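You operate a simulated robot arm through the tools that you are given. There is no shell and no other tool. Be economical: measure what you need, move in short steps, check, and stop when the job is done.

You are at the controls of a simulated robot arm. One attempt, no reset.

## Task
Fetch the can named on the FETCH card from the store cupboard.
Fine: stand it on the store bench; shut and latch the cupboard again. Set down upright: what you pick out.

The check looks at the end state, three seconds after you hand in, the way a careful person would. Anything else that was tipped, shoved, dropped, spilled or broken makes it a failure.

## Robot
A 7-joint arm with a two-finger parallel gripper on a trunk, on a base that drives. Base frame: it is fixed to the floor where the robot stands at the start and does not move with it; the origin is under the middle of the robot, x ahead of it, y to its left, z up. Readings come in mm, degrees, newtons and seconds.
With the tool pointing down near the work surface it reaches from about 200 to 740 mm from the robot's upright axis, wherever it stands. Its first joint turns from -166.0 to 166.0 degrees. Places, roughly: cupboard latch [800, 0, 1400]; store bench [700, 1100, 900]; store cupboard door [900, -100, 900]. Payload 1.57 kg.
Tool frame: the origin (TCP) lies between the finger pads and is the grasp point; the fingertips stand 30 mm ahead of it; z points along the fingers, y is the line along which they close. The gripper opens to 110 mm. The fingers are 24 mm wide and 12 mm thick; the gripper's body (48 by 112 mm) begins 78 mm behind the TCP.
Orientation is told as [roll, pitch, yaw] about the base's x, y, z axes, in that order, counted from this pose: with the fingers straight down and closing along the base's y, the tool's x points along the base's -x, its y along +y and its z along -z.

## Interface
- The arm moves only by the tool nudge_tool. Its argument "commands" is one flat list of numbers, 6 for each row, row after row: the shift along the tool's x, y, z in mm, then the turn, a rotation vector about the tool's x, y, z in degrees. In form: [x, y, z, ax, ay, az, x, y, z, ax, ay, az, ...]. A call has 1 to 12 rows; each row is the pose to reach, as a shift and turn from the pose commanded when the call began, along the tool's axes at that moment. "fingers" is the opening, from 0 (shut) to 1 (fully open), set as the call begins (left out, the last holds). A row lasts 0.2 s, in which the tool goes at most 50 mm and 8.6 degrees; a call with a longer step from one row to the next is refused whole, and so is a gripper value outside its range. A pose out of reach is approached as far as the arm can. The call stops where the force on the tool passes 40 N (or 10 N more than at its start, if that is more) or the arm is blocked; 0.2 s more then pass. Each finger travels about 45 mm/s and halts on what it meets, pressing with about 41 N; the grip force reading is that of the motor and also rises with nothing between the fingers. The clock runs only during rows and for 0.2 s after the last one: add rows that repeat a pose to give the fingers time. It gives the time, the measured TCP pose, the force on the tool (base axes), the opening and the grip force at its end, in the units of the frame above (readings bear some noise), with the torque about the TCP (base axes, N m) and any sound that the robot's microphone picked up.
- Cameras (640 x 400 px; columns grow to the right, rows downward): "scene" is now at [18.4, 108.2, 1592.8]; the picture's right is [-0.51, -0.86, 0.00], its down [-0.38, 0.22, -0.90] and it looks along [0.77, -0.46, -0.44] (base axes); focal length 287 px, centre (320, 200). "wrist" rides on the gripper at [70, 16, -141] in the tool frame; the picture's right is [-0.23, 0.97, 0.00], its down [-0.86, -0.20, -0.48] and it looks along [-0.47, -0.11, 0.88] (tool axes); focal length 222 px, centre (320, 200). There is no depth. A picture from a camera that has moved, and an enlarged one, comes with that camera's place and axes in the base frame and with its lens.
- snapshot(camera): a new picture of that camera. The clock stands still meanwhile.
- raise_lower(by): slides the trunk up (or, below 0, down) by that many mm; the arm and the scene camera ride with it, the base frame stays. It gives what a move gives, with no picture.
- base_move(legs): drives the robot by 1 to 6 legs, each [ahead, turn to the left] in mm and degrees, along the robot's own axes; the way and the turn of a leg run together, so that a leg with both is an arc; at most 1500 mm and 180 degrees a leg. The arm and the cameras ride along, it lands a little off, and it stops where it bumps. It gives what a move gives.
- aim_head(pan, tilt): turns the head with the scene camera to pan (to the left, within 155 degrees either way) and tilt (down, from -29 to 69), counted from straight ahead of the robot. It gives what a move gives.
- enlarge(camera, box): a new picture of the part [left, top, right, bottom] of that camera's present view, enlarged. The clock stands still meanwhile.
- close_job(): hands the job in; it is judged then, once.

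Go step by step. Nothing tells you exact positions but the pictures and the camera data: compare them with the known pose of the tool, close in by small moves and look again before you grip or let go. The budget is 120 turns and 78 pictures, counting those below and the enlarged ones. Unless the task says otherwise, let go and move clear before handing in, and close with one line.

The tools are called after ">>>" as name(argument=value, ...) on one line, values as JSON. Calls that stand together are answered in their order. nudge_tool: Moves the arm, as the interface text tells. Its arguments: {"type":"object","properties":{"commands":{"type":"array"},"fingers":{"type":"number"}},"required":["commands"]} The other tools are called the same way: raise_lower (by) slides the trunk up or down; base_move (legs) drives the base; aim_head (pan, tilt) turns the head that bears the scene camera; snapshot (camera) takes a picture; enlarge (camera, box) takes an enlarged picture of a part of a camera's view; close_job () hands the job in.

At the start:

```text
clock: 0.0
ee_pos: [533.1, -37.0, 1000.3]
ee_rot: [0.0, 0.0, 0.0]
wrist_force: [0.6, -0.1, -0.4]
torque: [0.01, 0.0, -0.01]
grip_width: 110.0
gripper_force: 0.2
trunk travel left (down, up): [-500.0, 90.0]
robot x, y, heading: [-2.1, -0.2, -0.0]
head pan, tilt: [-30.5, 26.1]
```

scene: 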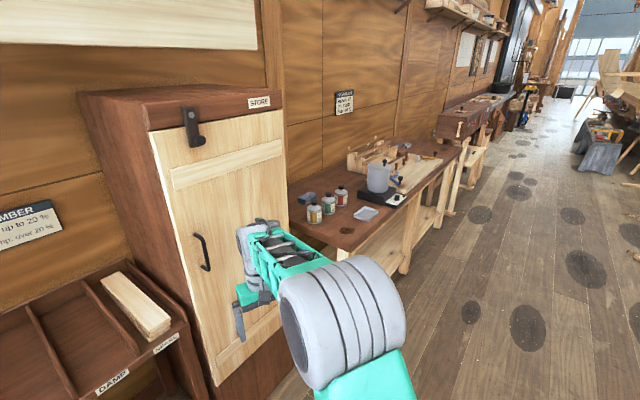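
wrist: 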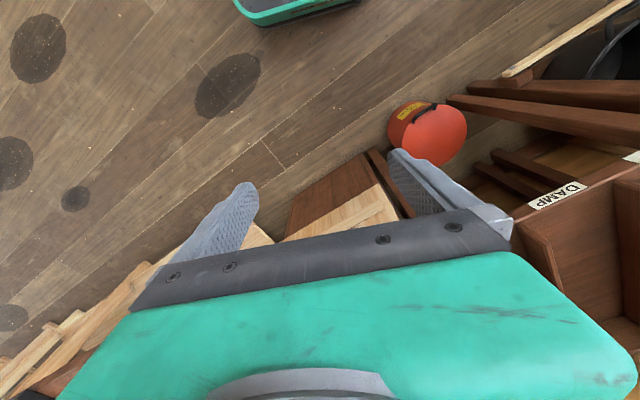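

I see a closed store cupboard with a latch at the top and a handle; I need to find the FETCH card and the store bench. I'll look at the door enlarged and to the left.

>>> enlarge(camera="scene", box=[70, 70, 310, 220])

>>> aim_head(pan=50, tilt=25)

>>> snapshot(camera="scene")

```text
2.67 times, centred on (190, 145) of scene
camera zoom: at [18.4, 108.2, 1592.8], right [-0.51, -0.86, 0.0], down [-0.38, 0.22, -0.9], along [0.77, -0.46, -0.44], focal length 766 px, centre (667, 347)
```

zoom: 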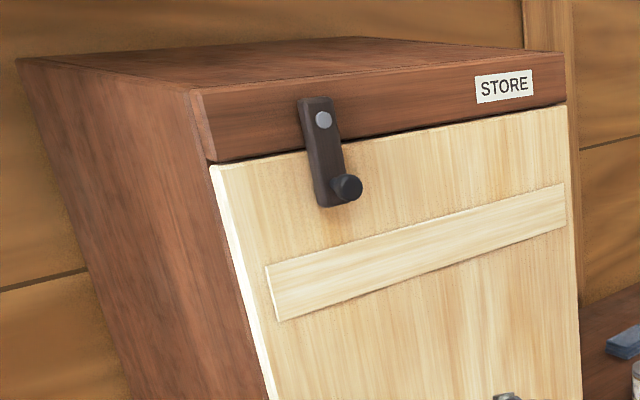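

```text
clock: 1.5
ee_pos: [532.9, -35.3, 1000.3]
ee_rot: [-0.1, 0.1, 0.0]
wrist_force: [0.2, -0.2, -0.8]
torque: [0.01, 0.02, 0.01]
grip_width: 110.0
gripper_force: 0.2
trunk travel left (down, up): [-500.0, 90.0]
robot x, y, heading: [-0.5, -0.6, -0.1]
head pan, tilt: [50.0, 25.0]
```

```text
74 pictures are left
camera scene: at [-1.4, 225.4, 1594.6], right [0.77, -0.64, 0.0], down [-0.27, -0.32, -0.91], along [0.58, 0.69, -0.42], focal length 287 px, centre (320, 200)
```

scene: 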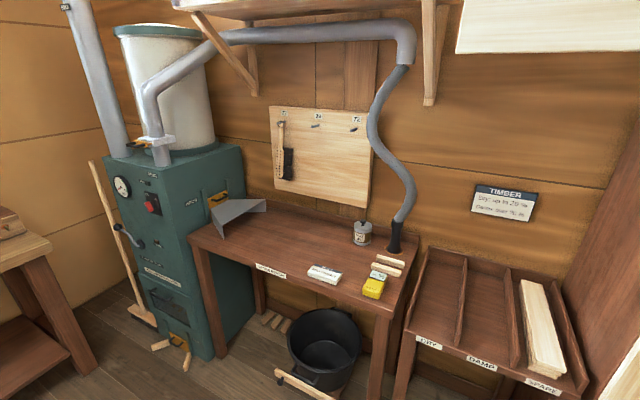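

The bench to the left is likely the store bench; I'll read its label and cards.

>>> enlarge(camera="scene", box=[200, 200, 440, 350])

>>> enlarge(camera="scene", box=[240, 90, 400, 190])

>>> aim_head(pan=-10, tilt=15)

>>> snapshot(camera="scene")

```text
2.67 times, centred on (320, 275) of scene
camera zoom: at [-1.4, 225.4, 1594.6], right [0.77, -0.64, 0.0], down [-0.27, -0.32, -0.91], along [0.58, 0.69, -0.42], focal length 766 px, centre (320, 0)
```

zoom: 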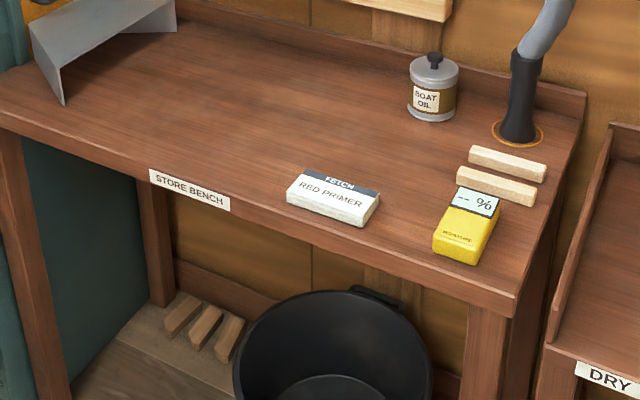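

```text
4.00 times, centred on (320, 140) of scene
camera zoom: at [-1.4, 225.4, 1594.6], right [0.77, -0.64, 0.0], down [-0.27, -0.32, -0.91], along [0.58, 0.69, -0.42], focal length 1149 px, centre (320, 440)
```

zoom: 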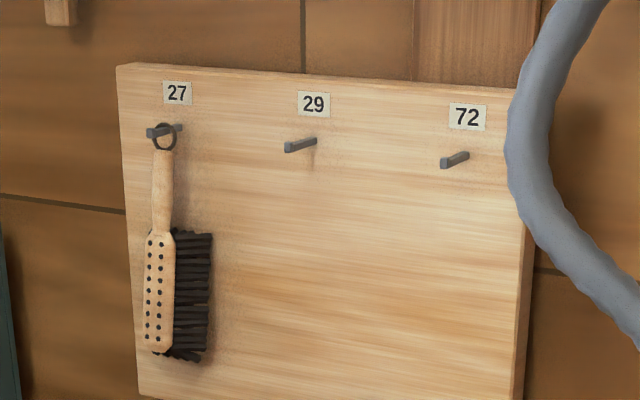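

```text
clock: 2.8
ee_pos: [533.3, -37.4, 1000.8]
ee_rot: [-0.1, -0.1, 0.0]
wrist_force: [0.4, 0.3, 0.1]
torque: [-0.02, 0.0, 0.03]
grip_width: 109.9
gripper_force: 0.1
trunk travel left (down, up): [-500.0, 90.0]
robot x, y, heading: [-2.3, -0.6, 0.1]
head pan, tilt: [-10.0, 15.0]
```

```text
71 pictures are left
camera scene: at [31.3, 138.7, 1610.8], right [-0.17, -0.98, 0.0], down [-0.26, 0.04, -0.97], along [0.95, -0.17, -0.26], focal length 287 px, centre (320, 200)
```

scene: 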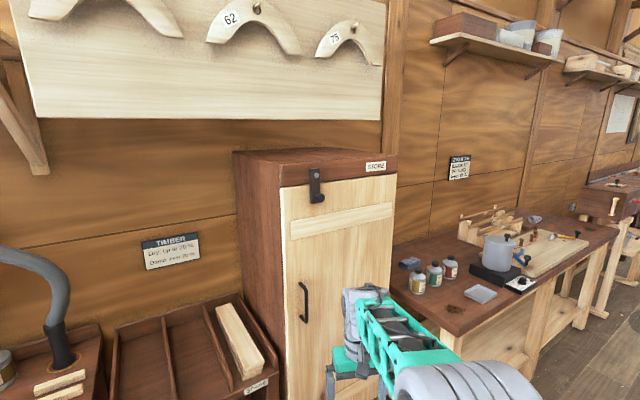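

The card says RED PRIMER, and the cupboard door (about y −225 to 105, front x≈800) is latched on top with a handle on its left. First I'll roll the wrist half a turn so the wrist camera will be on top when the tool points forward.

>>> nudge_tool(commands=[0, 0, -10, 0, 0, 8.5, 0, 0, -20, 0, 0, 17, 0, 0, -30, 0, 0, 25.5, 0, 0, -40, 0, 0, 34, 0, 0, -50, 0, 0, 42.5, 0, 0, -60, 0, 0, 51, 0, 0, -70, 0, 0, 59.5, 0, 0, -80, 0, 0, 68, 0, 0, -90, 0, 0, 76.5, 0, 0, -100, 0, 0, 85, 0, 0, -110, 0, 0, 90], fingers=0)

```text
clock: 5.2
ee_pos: [532.2, -37.4, 1110.0]
ee_rot: [0.0, 0.0, -90.1]
wrist_force: [-0.8, 0.7, -0.4]
torque: [-0.02, 0.05, 0.01]
grip_width: 0.0
gripper_force: 21.1
trunk travel left (down, up): [-500.0, 90.0]
robot x, y, heading: [-2.2, -1.4, -0.1]
head pan, tilt: [-10.0, 15.0]
```

>>> nudge_tool(commands=[0, 0, -10, 0, 0, 8.5, 0, 0, -20, 0, 0, 17, 0, 0, -30, 0, 0, 25.5, 0, 0, -40, 0, 0, 34, 0, 0, -50, 0, 0, 42.5, 0, 0, -60, 0, 0, 51, 0, 0, -70, 0, 0, 59.5, 0, 0, -80, 0, 0, 68, 0, 0, -90, 0, 0, 76.5, 0, 0, -100, 0, 0, 85, 0, 0, -110, 0, 0, 90])

```text
clock: 7.6
ee_pos: [533.5, -37.5, 1219.3]
ee_rot: [-0.2, 0.0, 179.8]
wrist_force: [-0.3, 0.3, 1.1]
torque: [0.04, 0.02, 0.03]
grip_width: 0.1
gripper_force: 21.7
trunk travel left (down, up): [-500.0, 90.0]
robot x, y, heading: [-0.5, -1.6, 0.1]
head pan, tilt: [-10.0, 15.0]
```

The half turn worked. Now I pitch the tool forward.

>>> nudge_tool(commands=[-4, 0, -8, 0, 8.2, 0, -8, 0, -16, 0, 16.4, 0, -12, 0, -24, 0, 24.6, 0, -16, 0, -32, 0, 32.8, 0, -20, 0, -40, 0, 41, 0, -24, 0, -48, 0, 49.2, 0, -28, 0, -56, 0, 57.4, 0, -32, 0, -64, 0, 65.6, 0, -36, 0, -72, 0, 73.8, 0, -40, 0, -80, 0, 82, 0, -44, 0, -88, 0, 90, 0, -44, 0, -88, 0, 90, 0])

>>> snapshot(camera="wrist")

>>> snapshot(camera="scene")

```text
clock: 9.8
ee_pos: [633.9, 125.4, 1331.5]
ee_rot: [11.6, 70.1, -162.2]
wrist_force: [-1.0, 0.0, 0.9]
torque: [0.04, 0.04, 0.05]
grip_width: 0.1
gripper_force: 20.7
out of reach, approached as far as the arm can: row 1, 2, 4, 5, 6, 7, 8, 9, 10
trunk travel left (down, up): [-500.0, 90.0]
robot x, y, heading: [4.5, -0.7, 0.1]
head pan, tilt: [-10.0, 15.0]
stopped in row 10: the arm was blocked; the commanded pose is now the measured one
```

```text
70 pictures are left
camera wrist: at [525.5, 105.0, 1445.0], right [0.04, -0.99, -0.15], down [-0.75, 0.07, -0.66], along [0.66, 0.13, -0.74], focal length 222 px, centre (320, 200)
```

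wrist: 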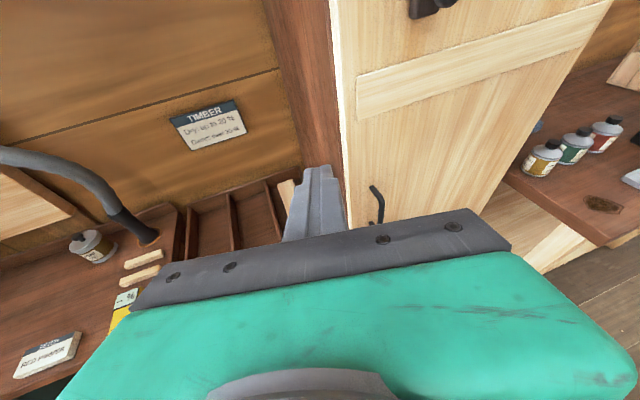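

```text
69 pictures are left
camera scene: at [28.9, 137.4, 1610.0], right [-0.17, -0.98, 0.0], down [-0.25, 0.05, -0.97], along [0.95, -0.17, -0.26], focal length 287 px, centre (320, 200)
```

scene: 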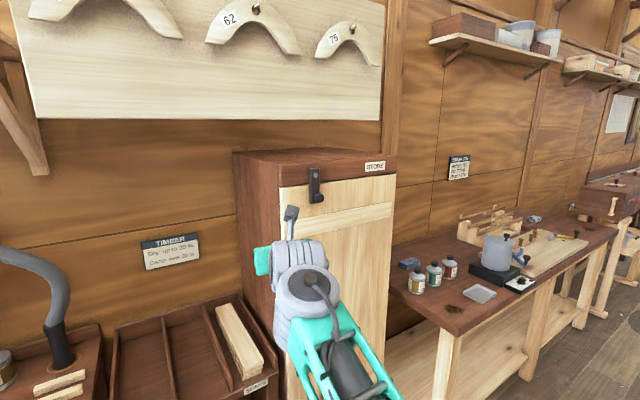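

The arm was limited on the way, but is nearly horizontal now with the camera on top. I'll straighten the remaining 20°, moving toward (640, 60, 1360).

>>> nudge_tool(commands=[4, 13, -2, -1.2, 3.9, 1, 9, 27, -4, -2.3, 7.7, 2.1, 14, 40, -6, -3.5, 11.6, 3.1, 18, 53, -7, -4.6, 15.4, 4.2, 22.6, 66.8, -9.3, -5.8, 19.3, 5.2, 22.6, 66.8, -9.3, -5.8, 19.3, 5.2])

```text
clock: 10.9
ee_pos: [664.7, 103.0, 1297.3]
ee_rot: [26.9, 77.5, -153.2]
wrist_force: [-0.2, -0.2, 0.5]
torque: [-0.01, 0.04, 0.0]
grip_width: 0.0
gripper_force: 21.8
out of reach, approached as far as the arm can: row 2, 3, 4, 5
trunk travel left (down, up): [-500.0, 90.0]
robot x, y, heading: [-1.7, -0.7, -0.0]
head pan, tilt: [-10.0, 15.0]
stopped in row 5: the arm was blocked; the commanded pose is now the measured one
```

The arm seems to hit a wrist-joint limit because the target is too low relative to the shoulder. I'll lower the trunk by 300 and then raise the tool.

>>> raise_lower(by=-300)

```text
clock: 13.9
ee_pos: [671.5, 101.9, 991.1]
ee_rot: [25.8, 76.9, -154.4]
wrist_force: [0.6, 0.7, -0.1]
torque: [0.0, 0.03, 0.0]
grip_width: 0.0
gripper_force: 21.2
trunk travel left (down, up): [-200.0, 390.0]
robot x, y, heading: [-3.8, 4.4, 0.0]
head pan, tilt: [-10.0, 15.0]
```

>>> nudge_tool(commands=[39, 11, -13, 0, 2, 1, 78, 22, -27, 0, 4, 2, 117, 33, -40, 0.1, 6, 3, 155, 44, -54, 0.1, 8, 4, 194, 55, -67, 0.2, 10, 5, 233, 66, -81, 0.2, 11.8, 5.6, 233, 66, -81, 0.2, 11.8, 5.6])

```text
clock: 15.5
ee_pos: [625.8, 57.0, 1258.4]
ee_rot: [-167.9, 88.6, 12.1]
wrist_force: [0.1, 0.4, -0.1]
torque: [0.03, -0.03, 0.02]
grip_width: 0.0
gripper_force: 21.2
trunk travel left (down, up): [-200.0, 390.0]
robot x, y, heading: [0.7, -1.6, 0.1]
head pan, tilt: [-10.0, 15.0]
```

That reached cleanly: tool horizontal, camera on top. Now pictures from the lowered head for triangulating the latch and handle.

>>> enlarge(camera="scene", box=[220, 20, 460, 170])

>>> snapshot(camera="scene")

>>> snapshot(camera="wrist")

```text
2.67 times, centred on (340, 95) of scene
camera zoom: at [30.9, 138.6, 1310.8], right [-0.17, -0.98, 0.0], down [-0.25, 0.04, -0.97], along [0.95, -0.17, -0.26], focal length 766 px, centre (267, 480)
```

zoom: 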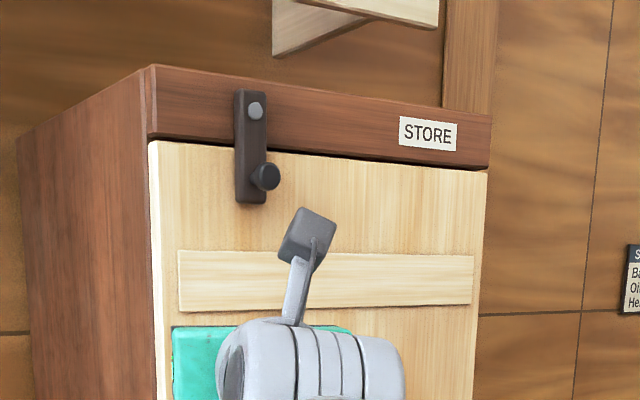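

```text
67 pictures are left
camera scene: at [30.9, 138.6, 1310.8], right [-0.17, -0.98, 0.0], down [-0.25, 0.04, -0.97], along [0.95, -0.17, -0.26], focal length 287 px, centre (320, 200)
```

scene: 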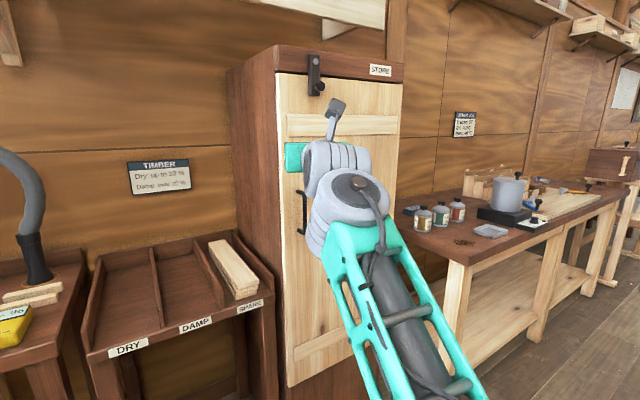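

```text
66 pictures are left
camera wrist: at [481.9, 39.7, 1323.2], right [0.01, -0.97, -0.23], down [-0.46, 0.2, -0.87], along [0.89, 0.11, -0.44], focal length 222 px, centre (320, 200)
```

wrist: 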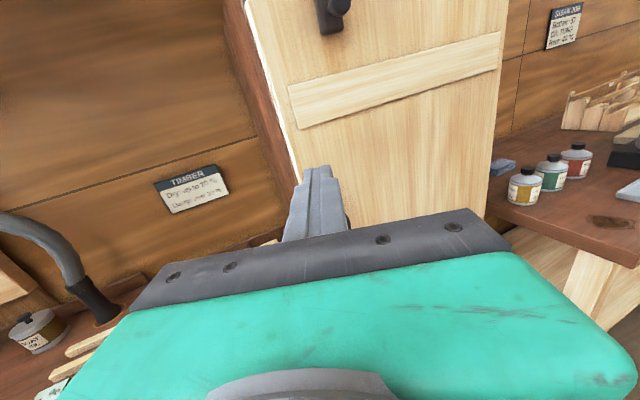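

Triangulation puts the knob near (815, 0, 1403), the latch pivot near (835, 10, 1465), door front at about x≈825. I'll approach to the left of the knob at its height and look.

>>> nudge_tool(commands=[36, 2, 15, 0, 0, 0, 72, 4, 30, 0, 0, 0, 108, 6, 45, 0, 0, 0, 145, 7, 60, 0, 0, 0, 145, 7, 60, 0, 0, 0])

>>> snapshot(camera="wrist")

>>> enlarge(camera="scene", box=[260, 20, 420, 120])

```text
clock: 16.7
ee_pos: [672.4, 50.5, 1374.8]
ee_rot: [-168.0, 88.6, 12.0]
wrist_force: [-0.7, -0.4, -0.4]
torque: [-0.01, 0.01, 0.01]
grip_width: 0.0
gripper_force: 21.4
out of reach, approached as far as the arm can: row 4, 5
trunk travel left (down, up): [-200.0, 390.0]
robot x, y, heading: [0.6, -1.5, 0.1]
head pan, tilt: [-10.0, 15.0]
```

```text
65 pictures are left
camera wrist: at [529.0, 34.0, 1440.4], right [0.01, -0.97, -0.23], down [-0.46, 0.2, -0.86], along [0.89, 0.11, -0.45], focal length 222 px, centre (320, 200)
```

wrist: 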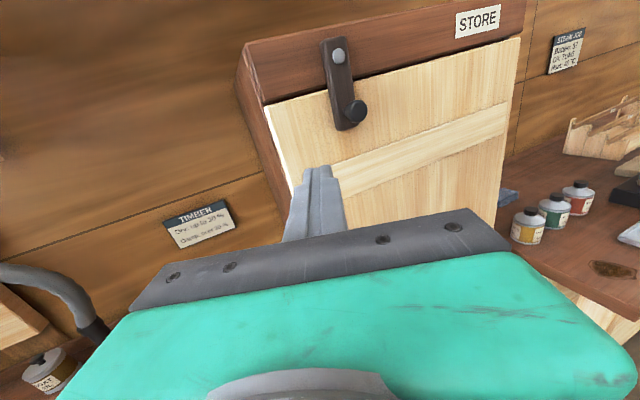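

```text
4.00 times, centred on (340, 70) of scene
camera zoom: at [31.5, 138.8, 1310.7], right [-0.17, -0.98, 0.0], down [-0.26, 0.04, -0.97], along [0.95, -0.17, -0.26], focal length 1149 px, centre (240, 720)
```

zoom: 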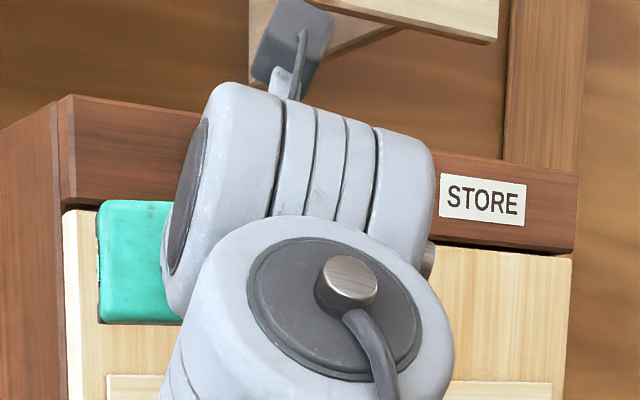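

The arm is at its reach limit; I'll pull the tool back a bit and drive forward 150.

>>> nudge_tool(commands=[0, 0, -40, 0, 0, 0, 0, 0, -70, 0, 0, 0])

>>> base_move(legs=[[150, 0]])

>>> snapshot(camera="wrist")

```text
clock: 17.3
ee_pos: [599.2, 50.8, 1373.0]
ee_rot: [-168.0, 88.4, 11.9]
wrist_force: [0.6, 0.5, 0.1]
torque: [-0.01, -0.02, -0.01]
grip_width: 0.2
gripper_force: 21.3
trunk travel left (down, up): [-200.0, 390.0]
robot x, y, heading: [-0.4, 0.4, -0.1]
head pan, tilt: [-10.0, 15.0]
```

```text
clock: 18.7
ee_pos: [752.0, 50.5, 1373.1]
ee_rot: [-168.2, 88.4, 11.8]
wrist_force: [-0.2, 1.0, 0.6]
torque: [0.0, 0.01, -0.04]
grip_width: 0.1
gripper_force: 21.4
trunk travel left (down, up): [-200.0, 390.0]
robot x, y, heading: [148.6, 1.1, -0.1]
head pan, tilt: [-10.0, 15.0]
```

```text
63 pictures are left
camera wrist: at [608.6, 33.1, 1439.7], right [0.01, -0.97, -0.23], down [-0.46, 0.2, -0.87], along [0.89, 0.11, -0.44], focal length 222 px, centre (320, 200)
```

wrist: 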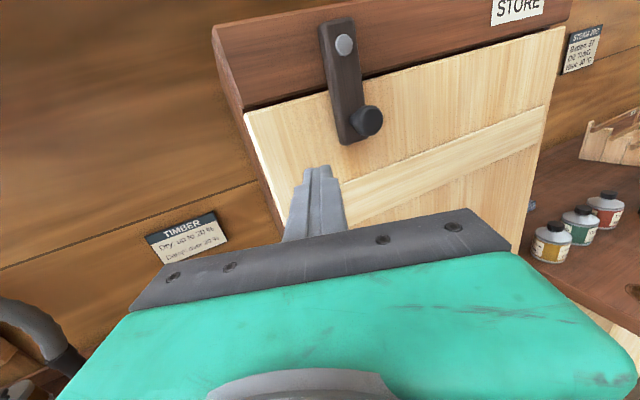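

The knob is confirmed at about (815, 0, 1404). I'll bring the closed fingertips to the left of the bar, tip x≈812.

>>> nudge_tool(commands=[30, 3, 0, 0, 0, 0, 30, 5, 30, 0, 0, 0, 30, 5, 30, 0, 0, 0])

>>> snapshot(camera="wrist")

```text
clock: 19.5
ee_pos: [779.6, 46.8, 1399.1]
ee_rot: [-167.9, 88.6, 12.2]
wrist_force: [0.6, -1.3, -0.6]
torque: [0.01, -0.02, -0.02]
grip_width: 0.0
gripper_force: 21.1
out of reach, approached as far as the arm can: row 2, 3
trunk travel left (down, up): [-200.0, 390.0]
robot x, y, heading: [153.6, -4.1, -0.3]
head pan, tilt: [-10.0, 15.0]
```

```text
62 pictures are left
camera wrist: at [636.9, 28.9, 1465.9], right [0.01, -0.97, -0.23], down [-0.46, 0.2, -0.87], along [0.89, 0.11, -0.44], focal length 222 px, centre (320, 200)
```

wrist: 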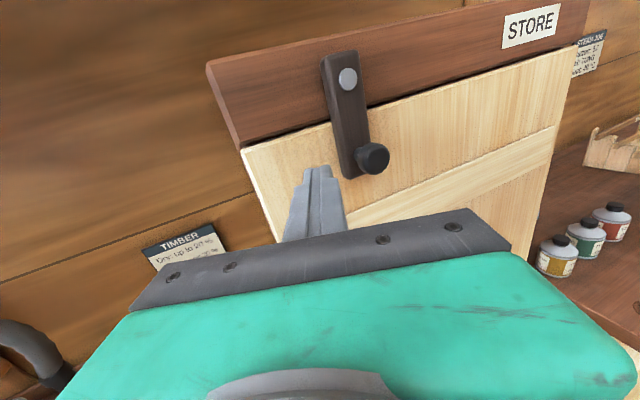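

At the reach limit again, so I'll shift slightly left, raise the trunk 120, and come back down.

>>> nudge_tool(commands=[0, -15, -20, 0, 0, 0])

>>> raise_lower(by=120)

>>> nudge_tool(commands=[-40, 4, 6, 0, 0, 0, -80, 8, 12, 0, 0, 0, -117, 12, 18, 0, 0, 0, -117, 12, 18, 0, 0, 0])

>>> snapshot(camera="wrist")

>>> enlarge(camera="scene", box=[240, 60, 480, 210])

```text
clock: 19.9
ee_pos: [760.8, 60.8, 1397.5]
ee_rot: [-169.6, 88.7, 10.4]
wrist_force: [0.5, 0.4, -0.8]
torque: [-0.03, -0.02, 0.02]
grip_width: 0.0
gripper_force: 20.5
trunk travel left (down, up): [-200.0, 390.0]
robot x, y, heading: [154.4, -0.8, 0.2]
head pan, tilt: [-10.0, 15.0]
```

```text
clock: 21.4
ee_pos: [759.0, 60.2, 1520.7]
ee_rot: [-168.4, 88.5, 11.7]
wrist_force: [0.1, 0.0, -0.2]
torque: [0.01, -0.01, 0.03]
grip_width: 0.0
gripper_force: 21.6
trunk travel left (down, up): [-320.0, 270.0]
robot x, y, heading: [150.2, -0.2, -0.0]
head pan, tilt: [-10.0, 15.0]
```

```text
clock: 22.4
ee_pos: [769.5, 45.9, 1413.4]
ee_rot: [-168.1, 87.8, 12.0]
wrist_force: [-3.2, -0.5, 0.4]
torque: [0.0, -0.02, 0.06]
grip_width: 0.2
gripper_force: 21.5
trunk travel left (down, up): [-320.0, 270.0]
robot x, y, heading: [150.7, 4.5, -0.2]
head pan, tilt: [-10.0, 15.0]
```

```text
61 pictures are left
camera wrist: at [626.0, 29.5, 1476.4], right [0.01, -0.97, -0.24], down [-0.44, 0.21, -0.87], along [0.9, 0.11, -0.43], focal length 222 px, centre (320, 200)
```

wrist: 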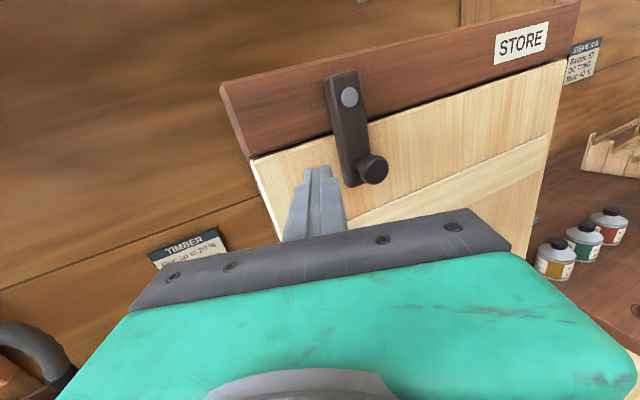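

```text
2.67 times, centred on (360, 135) of scene
camera zoom: at [175.8, 136.7, 1431.1], right [-0.18, -0.98, 0.0], down [-0.25, 0.05, -0.97], along [0.95, -0.17, -0.25], focal length 766 px, centre (213, 373)
```

zoom: 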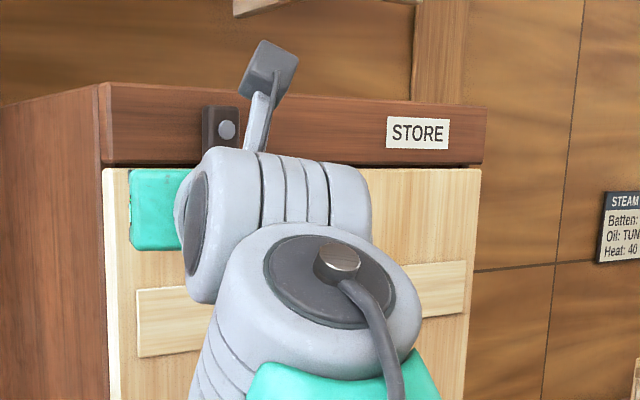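

>>> nudge_tool(commands=[-10, 0, 8, 0, 0, 0, -10, 0, 8, 0, 0, 0])

```text
clock: 23.0
ee_pos: [788.0, 49.6, 1392.9]
ee_rot: [-168.1, 88.6, 12.1]
wrist_force: [0.6, 0.6, -0.6]
torque: [-0.03, -0.02, -0.01]
grip_width: 0.0
gripper_force: 21.4
trunk travel left (down, up): [-320.0, 270.0]
robot x, y, heading: [147.9, -1.6, 0.1]
head pan, tilt: [-10.0, 15.0]
```

Now the fingertip is left of the bar at knob height; I'll push right and up along the arc around the pivot.

>>> nudge_tool(commands=[10, 13, 0, 0, 0, 0, 8, 30, 0, 0, 0, 0, 7, 47, 0, 0, 0, 0, 12, 62, 0, 0, 0, 0, 19, 79, 0, 0, 0, 0, 30, 90, 0, 0, 0, 0, 46, 100, 0, 0, 0, 0, 57, 104, 0, 0, 0, 0, 57, 104, 0, 0, 0, 0])

>>> snapshot(camera="wrist")

```text
clock: 25.0
ee_pos: [783.4, 1.2, 1458.1]
ee_rot: [150.7, 88.7, -31.9]
wrist_force: [-0.2, -0.7, 0.2]
torque: [0.01, -0.06, -0.01]
grip_width: 0.0
gripper_force: 21.5
out of reach, approached as far as the arm can: row 2, 3, 4, 5, 6, 7, 8, 9
trunk travel left (down, up): [-320.0, 270.0]
robot x, y, heading: [148.3, -0.8, -0.2]
head pan, tilt: [-10.0, 15.0]
```

```text
59 pictures are left
camera wrist: at [641.1, -8.0, 1525.7], right [-0.04, -0.98, -0.22], down [-0.45, 0.21, -0.87], along [0.89, 0.07, -0.45], focal length 222 px, centre (320, 200)
```

wrist: 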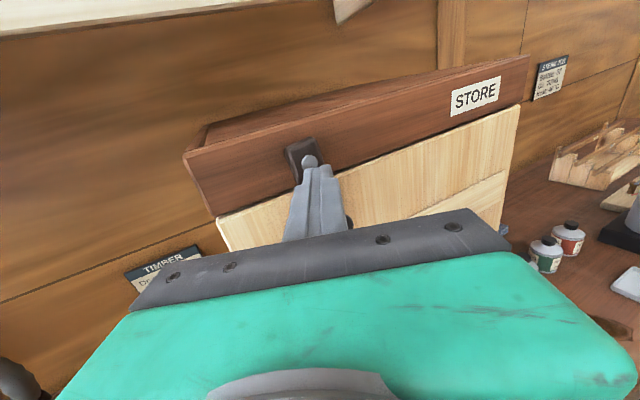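

The arm ran into a joint limit moving right, so I don't trust what happened at the latch. Backing off straight to look.

>>> nudge_tool(commands=[0, 0, -40, 0, 0, 0, 0, 0, -80, 0, 0, 0, 0, -30, -110, 0, 0, 0])

>>> snapshot(camera="wrist")

```text
clock: 25.8
ee_pos: [674.5, 31.8, 1455.7]
ee_rot: [-168.5, 88.6, 11.4]
wrist_force: [0.2, 0.0, -0.4]
torque: [0.02, 0.02, -0.01]
grip_width: 0.1
gripper_force: 21.4
out of reach, approached as far as the arm can: row 1, 2
trunk travel left (down, up): [-320.0, 270.0]
robot x, y, heading: [151.8, 1.5, -0.1]
head pan, tilt: [-10.0, 15.0]
```

```text
58 pictures are left
camera wrist: at [531.8, 15.2, 1521.6], right [0.01, -0.97, -0.23], down [-0.46, 0.2, -0.87], along [0.89, 0.11, -0.44], focal length 222 px, centre (320, 200)
```

wrist: 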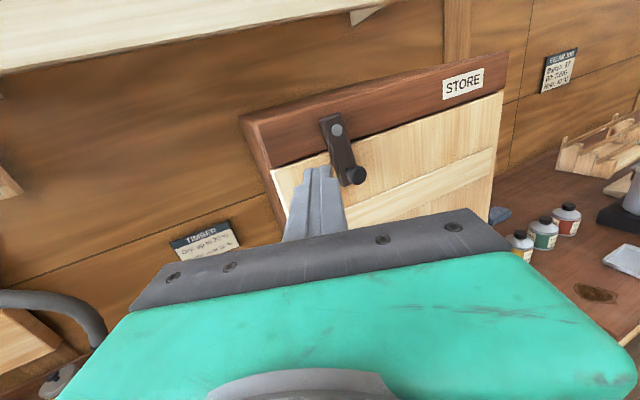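

The latch is almost unmoved. I'll roll the wrist back half a turn (camera below), which should give more freedom to move sideways.

>>> nudge_tool(commands=[0, 0, 0, 0, 0, -8.5, 0, 0, 0, 0, 0, -17, 0, 0, 0, 0, 0, -25.5, 0, 0, 0, 0, 0, -34, 0, 0, 0, 0, 0, -42.5, 0, 0, 0, 0, 0, -51, 0, 0, 0, 0, 0, -59.5, 0, 0, 0, 0, 0, -68, 0, 0, 0, 0, 0, -76.5, 0, 0, 0, 0, 0, -85, 0, 0, 0, 0, 0, -90])

>>> nudge_tool(commands=[0, 0, 0, 0, 0, -8.5, 0, 0, 0, 0, 0, -17, 0, 0, 0, 0, 0, -25.5, 0, 0, 0, 0, 0, -34, 0, 0, 0, 0, 0, -42.5, 0, 0, 0, 0, 0, -51, 0, 0, 0, 0, 0, -59.5, 0, 0, 0, 0, 0, -68, 0, 0, 0, 0, 0, -76.5, 0, 0, 0, 0, 0, -85, 0, 0, 0, 0, 0, -90])

>>> snapshot(camera="wrist")

```text
clock: 28.2
ee_pos: [673.2, 31.1, 1457.4]
ee_rot: [91.5, 0.2, -90.1]
wrist_force: [-0.3, 0.2, 0.7]
torque: [-0.01, -0.03, 0.04]
grip_width: 0.1
gripper_force: 21.4
trunk travel left (down, up): [-320.0, 270.0]
robot x, y, heading: [151.7, 0.9, 0.1]
head pan, tilt: [-10.0, 15.0]
```

```text
clock: 30.6
ee_pos: [673.9, 30.9, 1455.7]
ee_rot: [172.3, -88.4, -172.3]
wrist_force: [-0.1, 0.4, 0.3]
torque: [0.0, 0.0, 0.01]
grip_width: 0.1
gripper_force: 21.6
trunk travel left (down, up): [-320.0, 270.0]
robot x, y, heading: [154.5, 0.2, -0.0]
head pan, tilt: [-10.0, 15.0]
```

```text
57 pictures are left
camera wrist: at [534.6, 47.7, 1382.7], right [-0.01, 0.97, 0.23], down [-0.5, -0.2, 0.84], along [0.87, -0.11, 0.49], focal length 222 px, centre (320, 200)
```

wrist: 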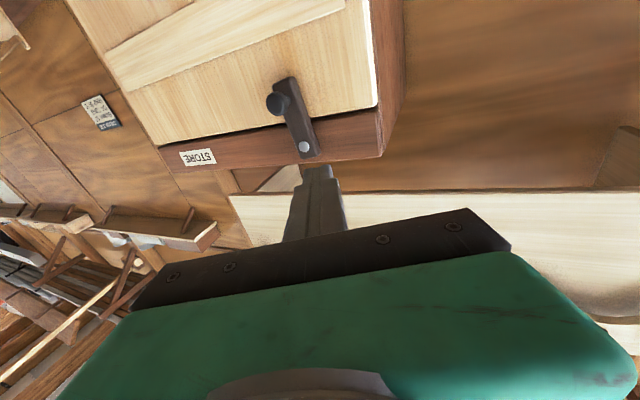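

Free now. Knob still about (815, −5, 1402), pivot (825, 11, 1463). I go left of the bar and forward.

>>> nudge_tool(commands=[25, 10, 0, 0, 0, 0, 50, 18, 20, 0, 0, 0, 50, 18, 66, 0, 0, 0, 50, 18, 112, 0, 0, 0, 50, 18, 112, 0, 0, 0])

>>> snapshot(camera="wrist")

```text
clock: 31.8
ee_pos: [787.1, 50.9, 1408.6]
ee_rot: [168.3, -88.5, -168.1]
wrist_force: [-0.3, 0.7, 0.6]
torque: [0.0, -0.03, 0.0]
grip_width: 0.1
gripper_force: 21.4
trunk travel left (down, up): [-320.0, 270.0]
robot x, y, heading: [154.3, 0.9, 0.1]
head pan, tilt: [-10.0, 15.0]
```

```text
56 pictures are left
camera wrist: at [647.9, 67.3, 1335.6], right [-0.01, 0.97, 0.23], down [-0.5, -0.2, 0.84], along [0.87, -0.11, 0.49], focal length 222 px, centre (320, 200)
```

wrist: 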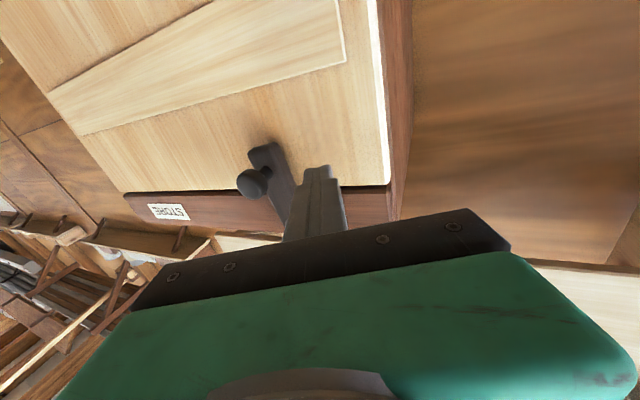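

>>> nudge_tool(commands=[5, -15, 0, 0, 0, 0, 8, -33, 0, 0, 0, 0, 9, -48, 0, 0, 0, 0, 4, -65, 0, 0, 0, 0, -4, -81, 0, 0, 0, 0, -16, -93, 0, 0, 0, 0, -32, -103, 0, 0, 0, 0, -42, -106, 0, 0, 0, 0, -42, -106, 0, 0, 0, 0])

>>> snapshot(camera="wrist")

```text
clock: 33.8
ee_pos: [785.2, -56.8, 1449.8]
ee_rot: [168.1, -88.6, -168.2]
wrist_force: [0.4, 1.0, 1.2]
torque: [0.02, -0.03, -0.01]
grip_width: 0.4
gripper_force: 21.7
trunk travel left (down, up): [-320.0, 270.0]
robot x, y, heading: [151.4, 2.0, -0.0]
head pan, tilt: [-10.0, 15.0]
```

```text
55 pictures are left
camera wrist: at [646.8, -40.2, 1377.0], right [-0.01, 0.97, 0.23], down [-0.5, -0.2, 0.84], along [0.87, -0.11, 0.49], focal length 222 px, centre (320, 200)
```

wrist: 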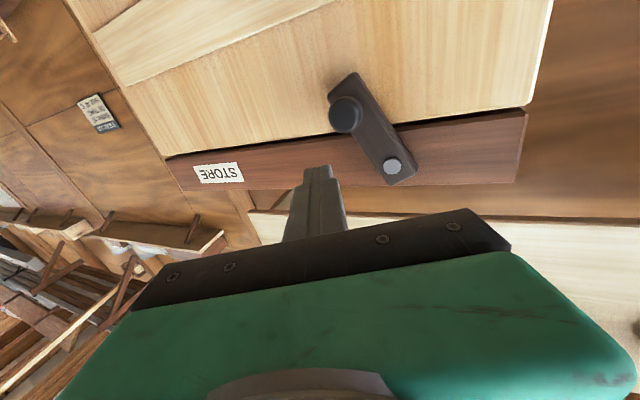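

The latch turned about 35° and then the fingertip slipped past the knob's front; I need to go deeper. I'll return below-left of the knob and feel for the door's face.

>>> nudge_tool(commands=[10, 0, -40, 0, 0, 0, 50, 30, -40, 0, 0, 0, 60, 55, -40, 0, 0, 0, 60, 55, 0, 0, 0, 0, 60, 55, 8, 0, 0, 0, 60, 55, 14, 0, 0, 0, 60, 55, 20, 0, 0, 0, 60, 55, 26, 0, 0, 0, 60, 55, 32, 0, 0, 0, 60, 55, 38, 0, 0, 0])

>>> snapshot(camera="wrist")

```text
clock: 36.0
ee_pos: [819.2, -10.4, 1394.1]
ee_rot: [159.4, -88.3, -160.4]
wrist_force: [-19.9, -10.8, -4.8]
torque: [0.14, -0.03, -0.41]
grip_width: 0.0
gripper_force: 21.4
trunk travel left (down, up): [-320.0, 270.0]
robot x, y, heading: [150.4, 2.1, -0.5]
head pan, tilt: [-10.0, 15.0]
stopped in row 10: the force on the tool passed its limit (the readings are from after the stop); the commanded pose is now the measured one
```

```text
54 pictures are left
camera wrist: at [679.5, 8.6, 1321.2], right [0.01, 0.97, 0.24], down [-0.51, -0.2, 0.84], along [0.86, -0.13, 0.49], focal length 222 px, centre (320, 200)
```

wrist: 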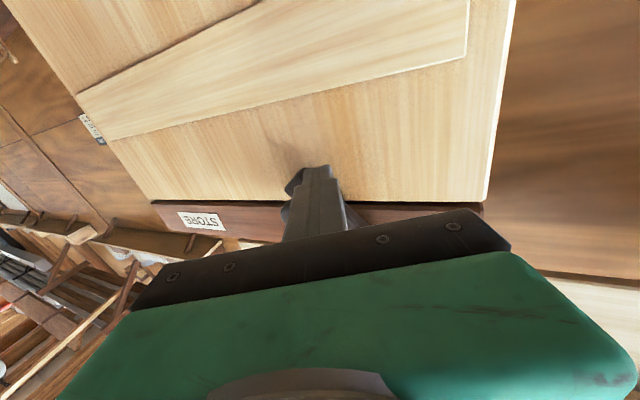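

Door face found at x≈849, so the knob sits between about 815 and 840. I back off 10 mm and push along the arc at this depth.

>>> nudge_tool(commands=[0, 0, -10, 0, 0, 0, -3, -8, -11, 0, 0, 0, -7, -16, -11, 0, 0, 0, -14, -26, -11, 0, 0, 0, -23, -35, -11, 0, 0, 0, -33, -42, -11, 0, 0, 0, -45, -48, -11, 0, 0, 0, -63, -52, -11, 0, 0, 0, -76, -50, -11, 0, 0, 0, -76, -50, -11, 0, 0, 0])

>>> snapshot(camera="wrist")

```text
clock: 37.8
ee_pos: [814.7, -56.4, 1440.8]
ee_rot: [84.1, -89.6, -84.4]
wrist_force: [-7.2, 0.8, -4.6]
torque: [0.0, 0.02, 0.07]
grip_width: 0.0
gripper_force: 21.1
trunk travel left (down, up): [-320.0, 270.0]
robot x, y, heading: [148.0, 1.8, -0.5]
head pan, tilt: [-10.0, 15.0]
stopped in row 9: the force on the tool passed its limit (the readings are from after the stop); the commanded pose is now the measured one
```

```text
53 pictures are left
camera wrist: at [673.0, -39.0, 1370.8], right [0.01, 0.97, 0.23], down [-0.48, -0.2, 0.85], along [0.88, -0.12, 0.46], focal length 222 px, centre (320, 200)
```

wrist: 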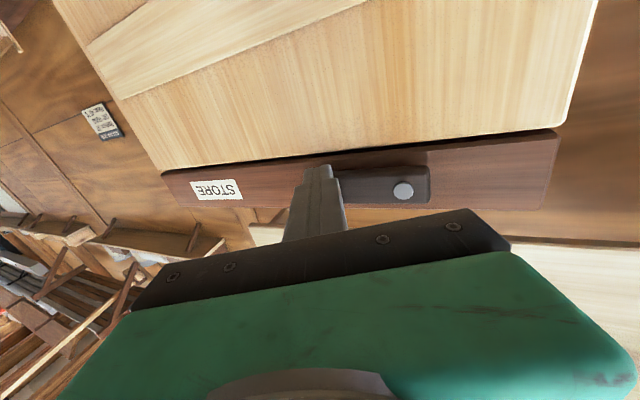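

The latch is now horizontal and clear of the door. Next I retract, lower the trunk 300 and look at the handle.

>>> nudge_tool(commands=[5, 0, -40, 0, 0, 0, 5, 20, -90, 0, 0, 0, 5, 60, -130, 0, 0, 0, 5, 100, -130, 0, 0, 0], fingers=0.5)

>>> raise_lower(by=-300)

>>> snapshot(camera="scene")

>>> snapshot(camera="wrist")

```text
refused: row 2 steps farther than a row can; nothing moved
```

```text
clock: 40.8
ee_pos: [814.2, -56.0, 1140.9]
ee_rot: [98.8, -89.7, -99.1]
wrist_force: [-0.4, 0.4, 0.1]
torque: [-0.02, -0.01, -0.02]
grip_width: 0.0
gripper_force: 21.2
trunk travel left (down, up): [-20.0, 570.0]
robot x, y, heading: [152.1, -2.0, -0.0]
head pan, tilt: [-10.0, 15.0]
```

```text
52 pictures are left
camera scene: at [182.1, 138.3, 1130.8], right [-0.18, -0.98, 0.0], down [-0.25, 0.05, -0.97], along [0.95, -0.17, -0.26], focal length 287 px, centre (320, 200)
```

scene: 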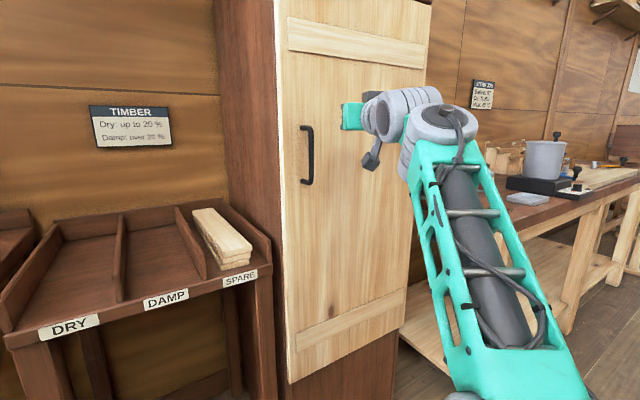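

```text
51 pictures are left
camera wrist: at [672.6, -39.0, 1071.5], right [0.01, 0.97, 0.23], down [-0.48, -0.2, 0.85], along [0.88, -0.12, 0.47], focal length 222 px, centre (320, 200)
```

wrist: 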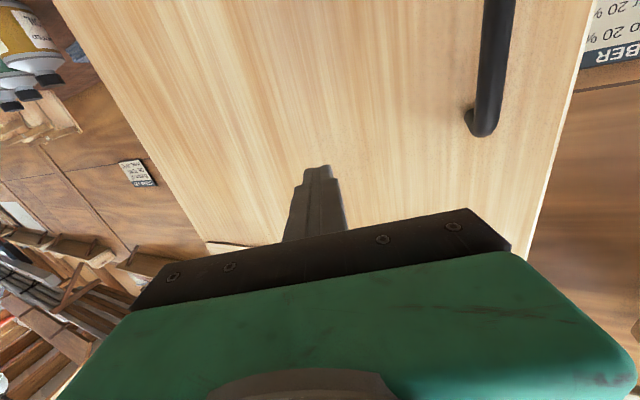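

Handle is a vertical bar at about (818, 52, 1000–1120). I retract, open the fingers to ~60 mm, line up at z 1060, and advance over it.

>>> nudge_tool(commands=[0, 0, -40, 0, 0, 0, 10, 20, -75, 0, 0, 0, 35, 60, -85, 0, 0, 0, 60, 95, -85, 0, 0, 0, 81, 109, -85, 0, 0, 0, 81, 109, -85, 0, 0, 0], fingers=0.55)

>>> snapshot(camera="wrist")

```text
clock: 42.2
ee_pos: [729.3, 53.0, 1060.0]
ee_rot: [96.6, -89.6, -97.0]
wrist_force: [-0.1, -0.8, -0.2]
torque: [-0.02, 0.02, -0.01]
grip_width: 60.5
gripper_force: 0.0
trunk travel left (down, up): [-20.0, 570.0]
robot x, y, heading: [152.0, -0.9, -0.4]
head pan, tilt: [-10.0, 15.0]
```

```text
50 pictures are left
camera wrist: at [588.1, 70.6, 990.2], right [0.01, 0.97, 0.23], down [-0.48, -0.2, 0.85], along [0.88, -0.12, 0.47], focal length 222 px, centre (320, 200)
```

wrist: 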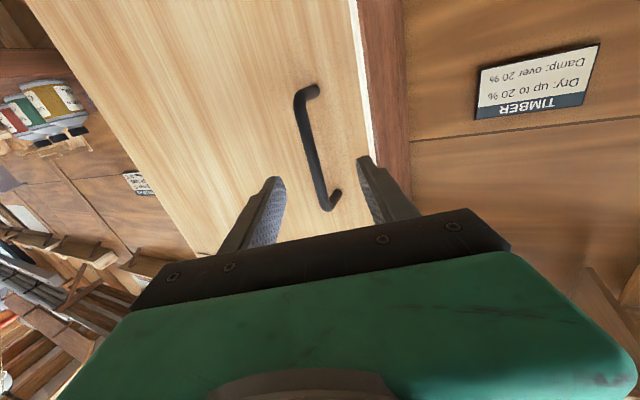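

The handle is centred between the fingers. Advance and close.

>>> nudge_tool(commands=[0, 0, 40, 0, 0, 0, 0, 0, 78, 0, 0, 0, 0, 0, 78, 0, 0, 0])

>>> nudge_tool(commands=[0, 0, 0, 0, 0, 0, 0, 0, 0, 0, 0, 0, 0, 0, 0, 0, 0, 0, 0, 0, 0, 0, 0, 0], fingers=0)

```text
clock: 42.8
ee_pos: [796.6, 54.7, 1062.4]
ee_rot: [43.3, -89.6, -43.4]
wrist_force: [-31.7, -4.3, -10.8]
torque: [-0.41, 0.22, 1.14]
grip_width: 56.7
gripper_force: 0.0
trunk travel left (down, up): [-20.0, 570.0]
robot x, y, heading: [149.3, -1.8, -0.2]
head pan, tilt: [-10.0, 15.0]
stopped in row 3: the force on the tool passed its limit (the readings are from after the stop); the commanded pose is now the measured one
```

```text
clock: 43.8
ee_pos: [802.4, 45.4, 1057.9]
ee_rot: [44.6, -89.2, -45.4]
wrist_force: [13.3, -39.2, -0.5]
torque: [-0.56, -0.29, 0.07]
grip_width: 11.9
gripper_force: 24.8
trunk travel left (down, up): [-20.0, 570.0]
robot x, y, heading: [152.8, -0.3, -0.8]
head pan, tilt: [-10.0, 15.0]
```

The handle is gripped (12 mm) with some side load. I relieve it and pull the door open by about 15°, following the arc with the tool.

>>> nudge_tool(commands=[0, -9, 0, 0, 0, 0, 0, -10, -8, -2, 0, 0, 0, -12, -20, -4.5, 0, 0, 0, -17, -37, -8, 0, 0, 0, -22, -53, -11.5, 0, 0, 0, -28, -69, -15, 0, 0, 0, -28, -69, -15, 0, 0])

>>> snapshot(camera="scene")

```text
clock: 44.9
ee_pos: [764.0, 22.1, 1057.7]
ee_rot: [55.0, -88.9, -47.7]
wrist_force: [13.0, -18.5, 3.3]
torque: [-0.75, -0.11, -0.07]
grip_width: 11.9
gripper_force: 29.2
trunk travel left (down, up): [-20.0, 570.0]
robot x, y, heading: [148.9, 0.9, -1.3]
head pan, tilt: [-10.0, 15.0]
stopped in row 5: the force on the tool passed its limit (the readings are from after the stop); the commanded pose is now the measured one
```

```text
49 pictures are left
camera scene: at [185.2, 135.9, 1131.0], right [-0.19, -0.98, 0.0], down [-0.26, 0.05, -0.97], along [0.95, -0.18, -0.26], focal length 287 px, centre (320, 200)
```

scene: 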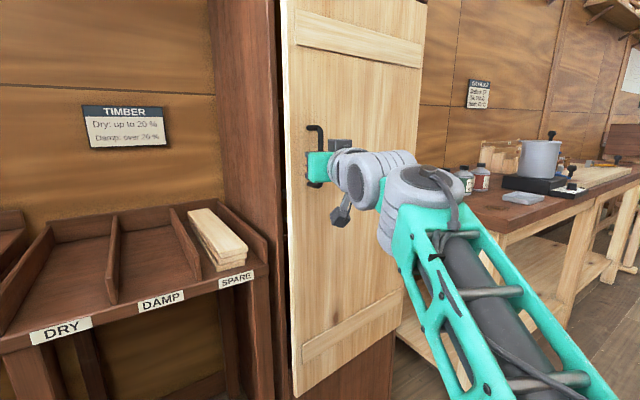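

The door is opening (about 9° so far). I continue along the arc of a hinge near (855, −238), regaining the radius.

>>> nudge_tool(commands=[0, 5, -8, -1, 0, 0, 0, 8, -19, -3.5, 0, 0, 0, 5, -31, -6, 0, 0, 0, 0, -42, -9, 0, 0, 0, -5, -55, -11.5, 0, 0, 0, -10, -67, -14, 0, 0, 0, -16, -80, -17, 0, 0, 0, -16, -80, -17, 0, 0])

>>> snapshot(camera="scene")

```text
clock: 45.3
ee_pos: [760.3, 20.5, 1058.1]
ee_rot: [59.5, -88.9, -52.6]
wrist_force: [9.8, -13.3, 1.8]
torque: [-0.72, -0.06, -0.07]
grip_width: 11.8
gripper_force: 29.4
trunk travel left (down, up): [-20.0, 570.0]
robot x, y, heading: [152.4, 1.1, -1.1]
head pan, tilt: [-10.0, 15.0]
stopped in row 1: the force on the tool passed its limit (the readings are from after the stop); the commanded pose is now the measured one
```

```text
48 pictures are left
camera scene: at [185.7, 136.1, 1130.9], right [-0.19, -0.98, 0.0], down [-0.25, 0.05, -0.97], along [0.95, -0.19, -0.26], focal length 287 px, centre (320, 200)
```

scene: 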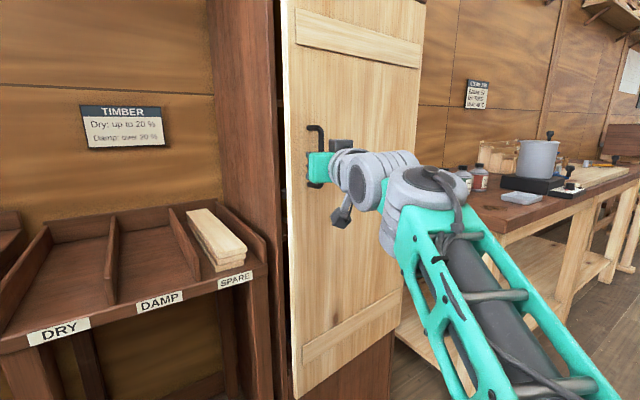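

The force shows the handle wants to go more to the right; I relax in that direction and read again.

>>> nudge_tool(commands=[0, -4, 0, 0, 0, 0, 0, -8, 0, 0, 0, 0, 0, -8, 0, 0, 0, 0])

```text
clock: 46.1
ee_pos: [759.2, 20.2, 1058.2]
ee_rot: [48.5, -89.2, -40.8]
wrist_force: [-7.6, 12.5, -10.1]
torque: [-0.63, -0.54, 0.15]
grip_width: 11.8
gripper_force: 29.2
trunk travel left (down, up): [-20.0, 570.0]
robot x, y, heading: [147.9, -0.0, -0.6]
head pan, tilt: [-10.0, 15.0]
```

>>> nudge_tool(commands=[0, 3, -6, -1, 0, 0, 0, 2, -13, -2.5, 0, 0, 0, 0, -20, -4, 0, 0, 0, -2, -27, -5.5, 0, 0, 0, -5, -34, -7, 0, 0, 0, -5, -34, -7, 0, 0])

```text
clock: 47.3
ee_pos: [733.8, -0.6, 1058.3]
ee_rot: [71.5, -88.7, -58.7]
wrist_force: [12.5, -12.9, 3.2]
torque: [-0.68, -0.21, -0.04]
grip_width: 12.0
gripper_force: 28.8
trunk travel left (down, up): [-20.0, 570.0]
robot x, y, heading: [152.9, -3.1, -1.3]
head pan, tilt: [-10.0, 15.0]
stopped in row 5: the force on the tool passed its limit (the readings are from after the stop); the commanded pose is now the measured one
```

>>> snapshot(camera="scene")

```text
47 pictures are left
camera scene: at [187.0, 135.9, 1131.0], right [-0.2, -0.98, 0.0], down [-0.25, 0.05, -0.97], along [0.95, -0.19, -0.26], focal length 287 px, centre (320, 200)
```

scene: 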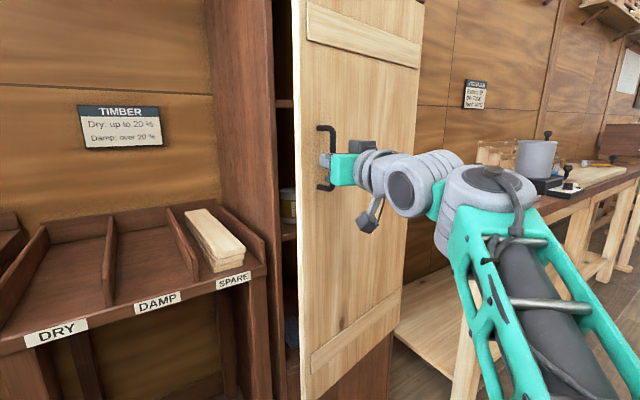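

The door is about 20° open and a can shows inside. Fitting the measured handle points gives the arc centre; I follow that for another 20°.

>>> nudge_tool(commands=[0, -4, 0, 0, 0, 0, 0, -10, -11, -3, 0, 0, 0, -16, -21, -6, 0, 0, 0, -23, -31, -8.5, 0, 0, 0, -30, -41, -11, 0, 0, 0, -38, -50, -13.5, 0, 0, 0, -47, -59, -16, 0, 0, 0, -56, -68, -18, 0, 0, 0, -65, -76, -20, 0, 0, 0, -65, -76, -20, 0, 0])

```text
clock: 49.1
ee_pos: [676.3, -63.5, 1058.4]
ee_rot: [78.3, -89.1, -46.5]
wrist_force: [-6.1, 5.2, -5.6]
torque: [-0.54, -0.51, 0.0]
grip_width: 12.0
gripper_force: 29.0
out of reach, approached as far as the arm can: row 9
trunk travel left (down, up): [-20.0, 570.0]
robot x, y, heading: [151.5, -1.4, -0.9]
head pan, tilt: [-10.0, 15.0]
stopped in row 9: the force on the tool passed its limit (the readings are from after the stop); the commanded pose is now the measured one
```

Good progress. I'll release the handle, back off and look at the opening.

>>> nudge_tool(commands=[0, 0, 0, 0, 0, 0, 0, 0, 0, 0, 0, 0, 0, 0, 0, 0, 0, 0, 0, 0, -30, 0, 0, 0, 0, 0, -70, 0, 0, 0, 0, 20, -110, 0, 0, 0, 0, 20, -110, 0, 0, 0], fingers=0.6)

>>> snapshot(camera="scene")

```text
clock: 50.7
ee_pos: [656.4, -53.9, 1055.7]
ee_rot: [87.1, -89.1, -55.6]
wrist_force: [-0.5, 0.4, 0.1]
torque: [0.06, 0.0, -0.04]
grip_width: 65.8
gripper_force: 0.0
out of reach, approached as far as the arm can: row 4, 5, 6, 7
trunk travel left (down, up): [-20.0, 570.0]
robot x, y, heading: [149.9, -1.2, -1.2]
head pan, tilt: [-10.0, 15.0]
```

```text
46 pictures are left
camera scene: at [184.9, 137.4, 1130.8], right [-0.19, -0.98, 0.0], down [-0.25, 0.05, -0.97], along [0.95, -0.19, -0.26], focal length 287 px, centre (320, 200)
```

scene: 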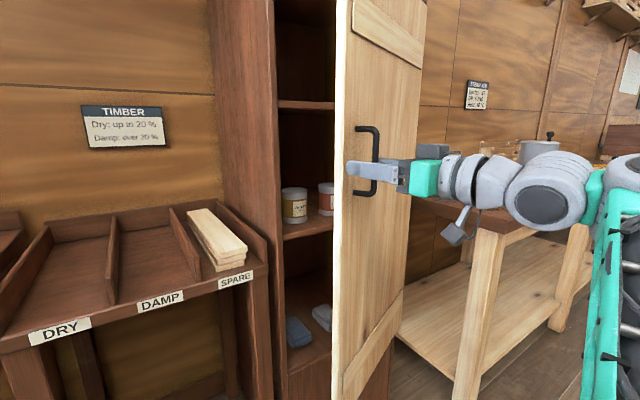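

The handle is still between the fingers and the arm is cramped; I drive back 150, which frees it (or tugs the door a little more open).

>>> base_move(legs=[[-150, 0]])

>>> snapshot(camera="scene")

```text
clock: 52.1
ee_pos: [504.9, -51.4, 1057.0]
ee_rot: [87.2, -88.9, -56.0]
wrist_force: [1.1, -0.6, -0.5]
torque: [-0.01, -0.03, -0.01]
grip_width: 65.9
gripper_force: 0.1
trunk travel left (down, up): [-20.0, 570.0]
robot x, y, heading: [1.3, 3.4, -1.5]
head pan, tilt: [-10.0, 15.0]
```

```text
45 pictures are left
camera scene: at [34.1, 140.3, 1130.8], right [-0.19, -0.98, 0.0], down [-0.25, 0.05, -0.97], along [0.95, -0.19, -0.26], focal length 287 px, centre (320, 200)
```

scene: 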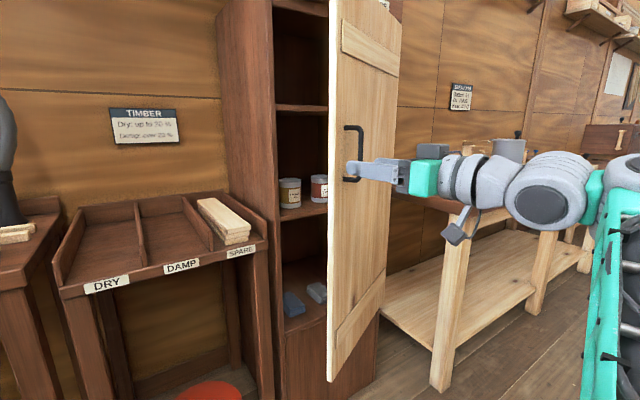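

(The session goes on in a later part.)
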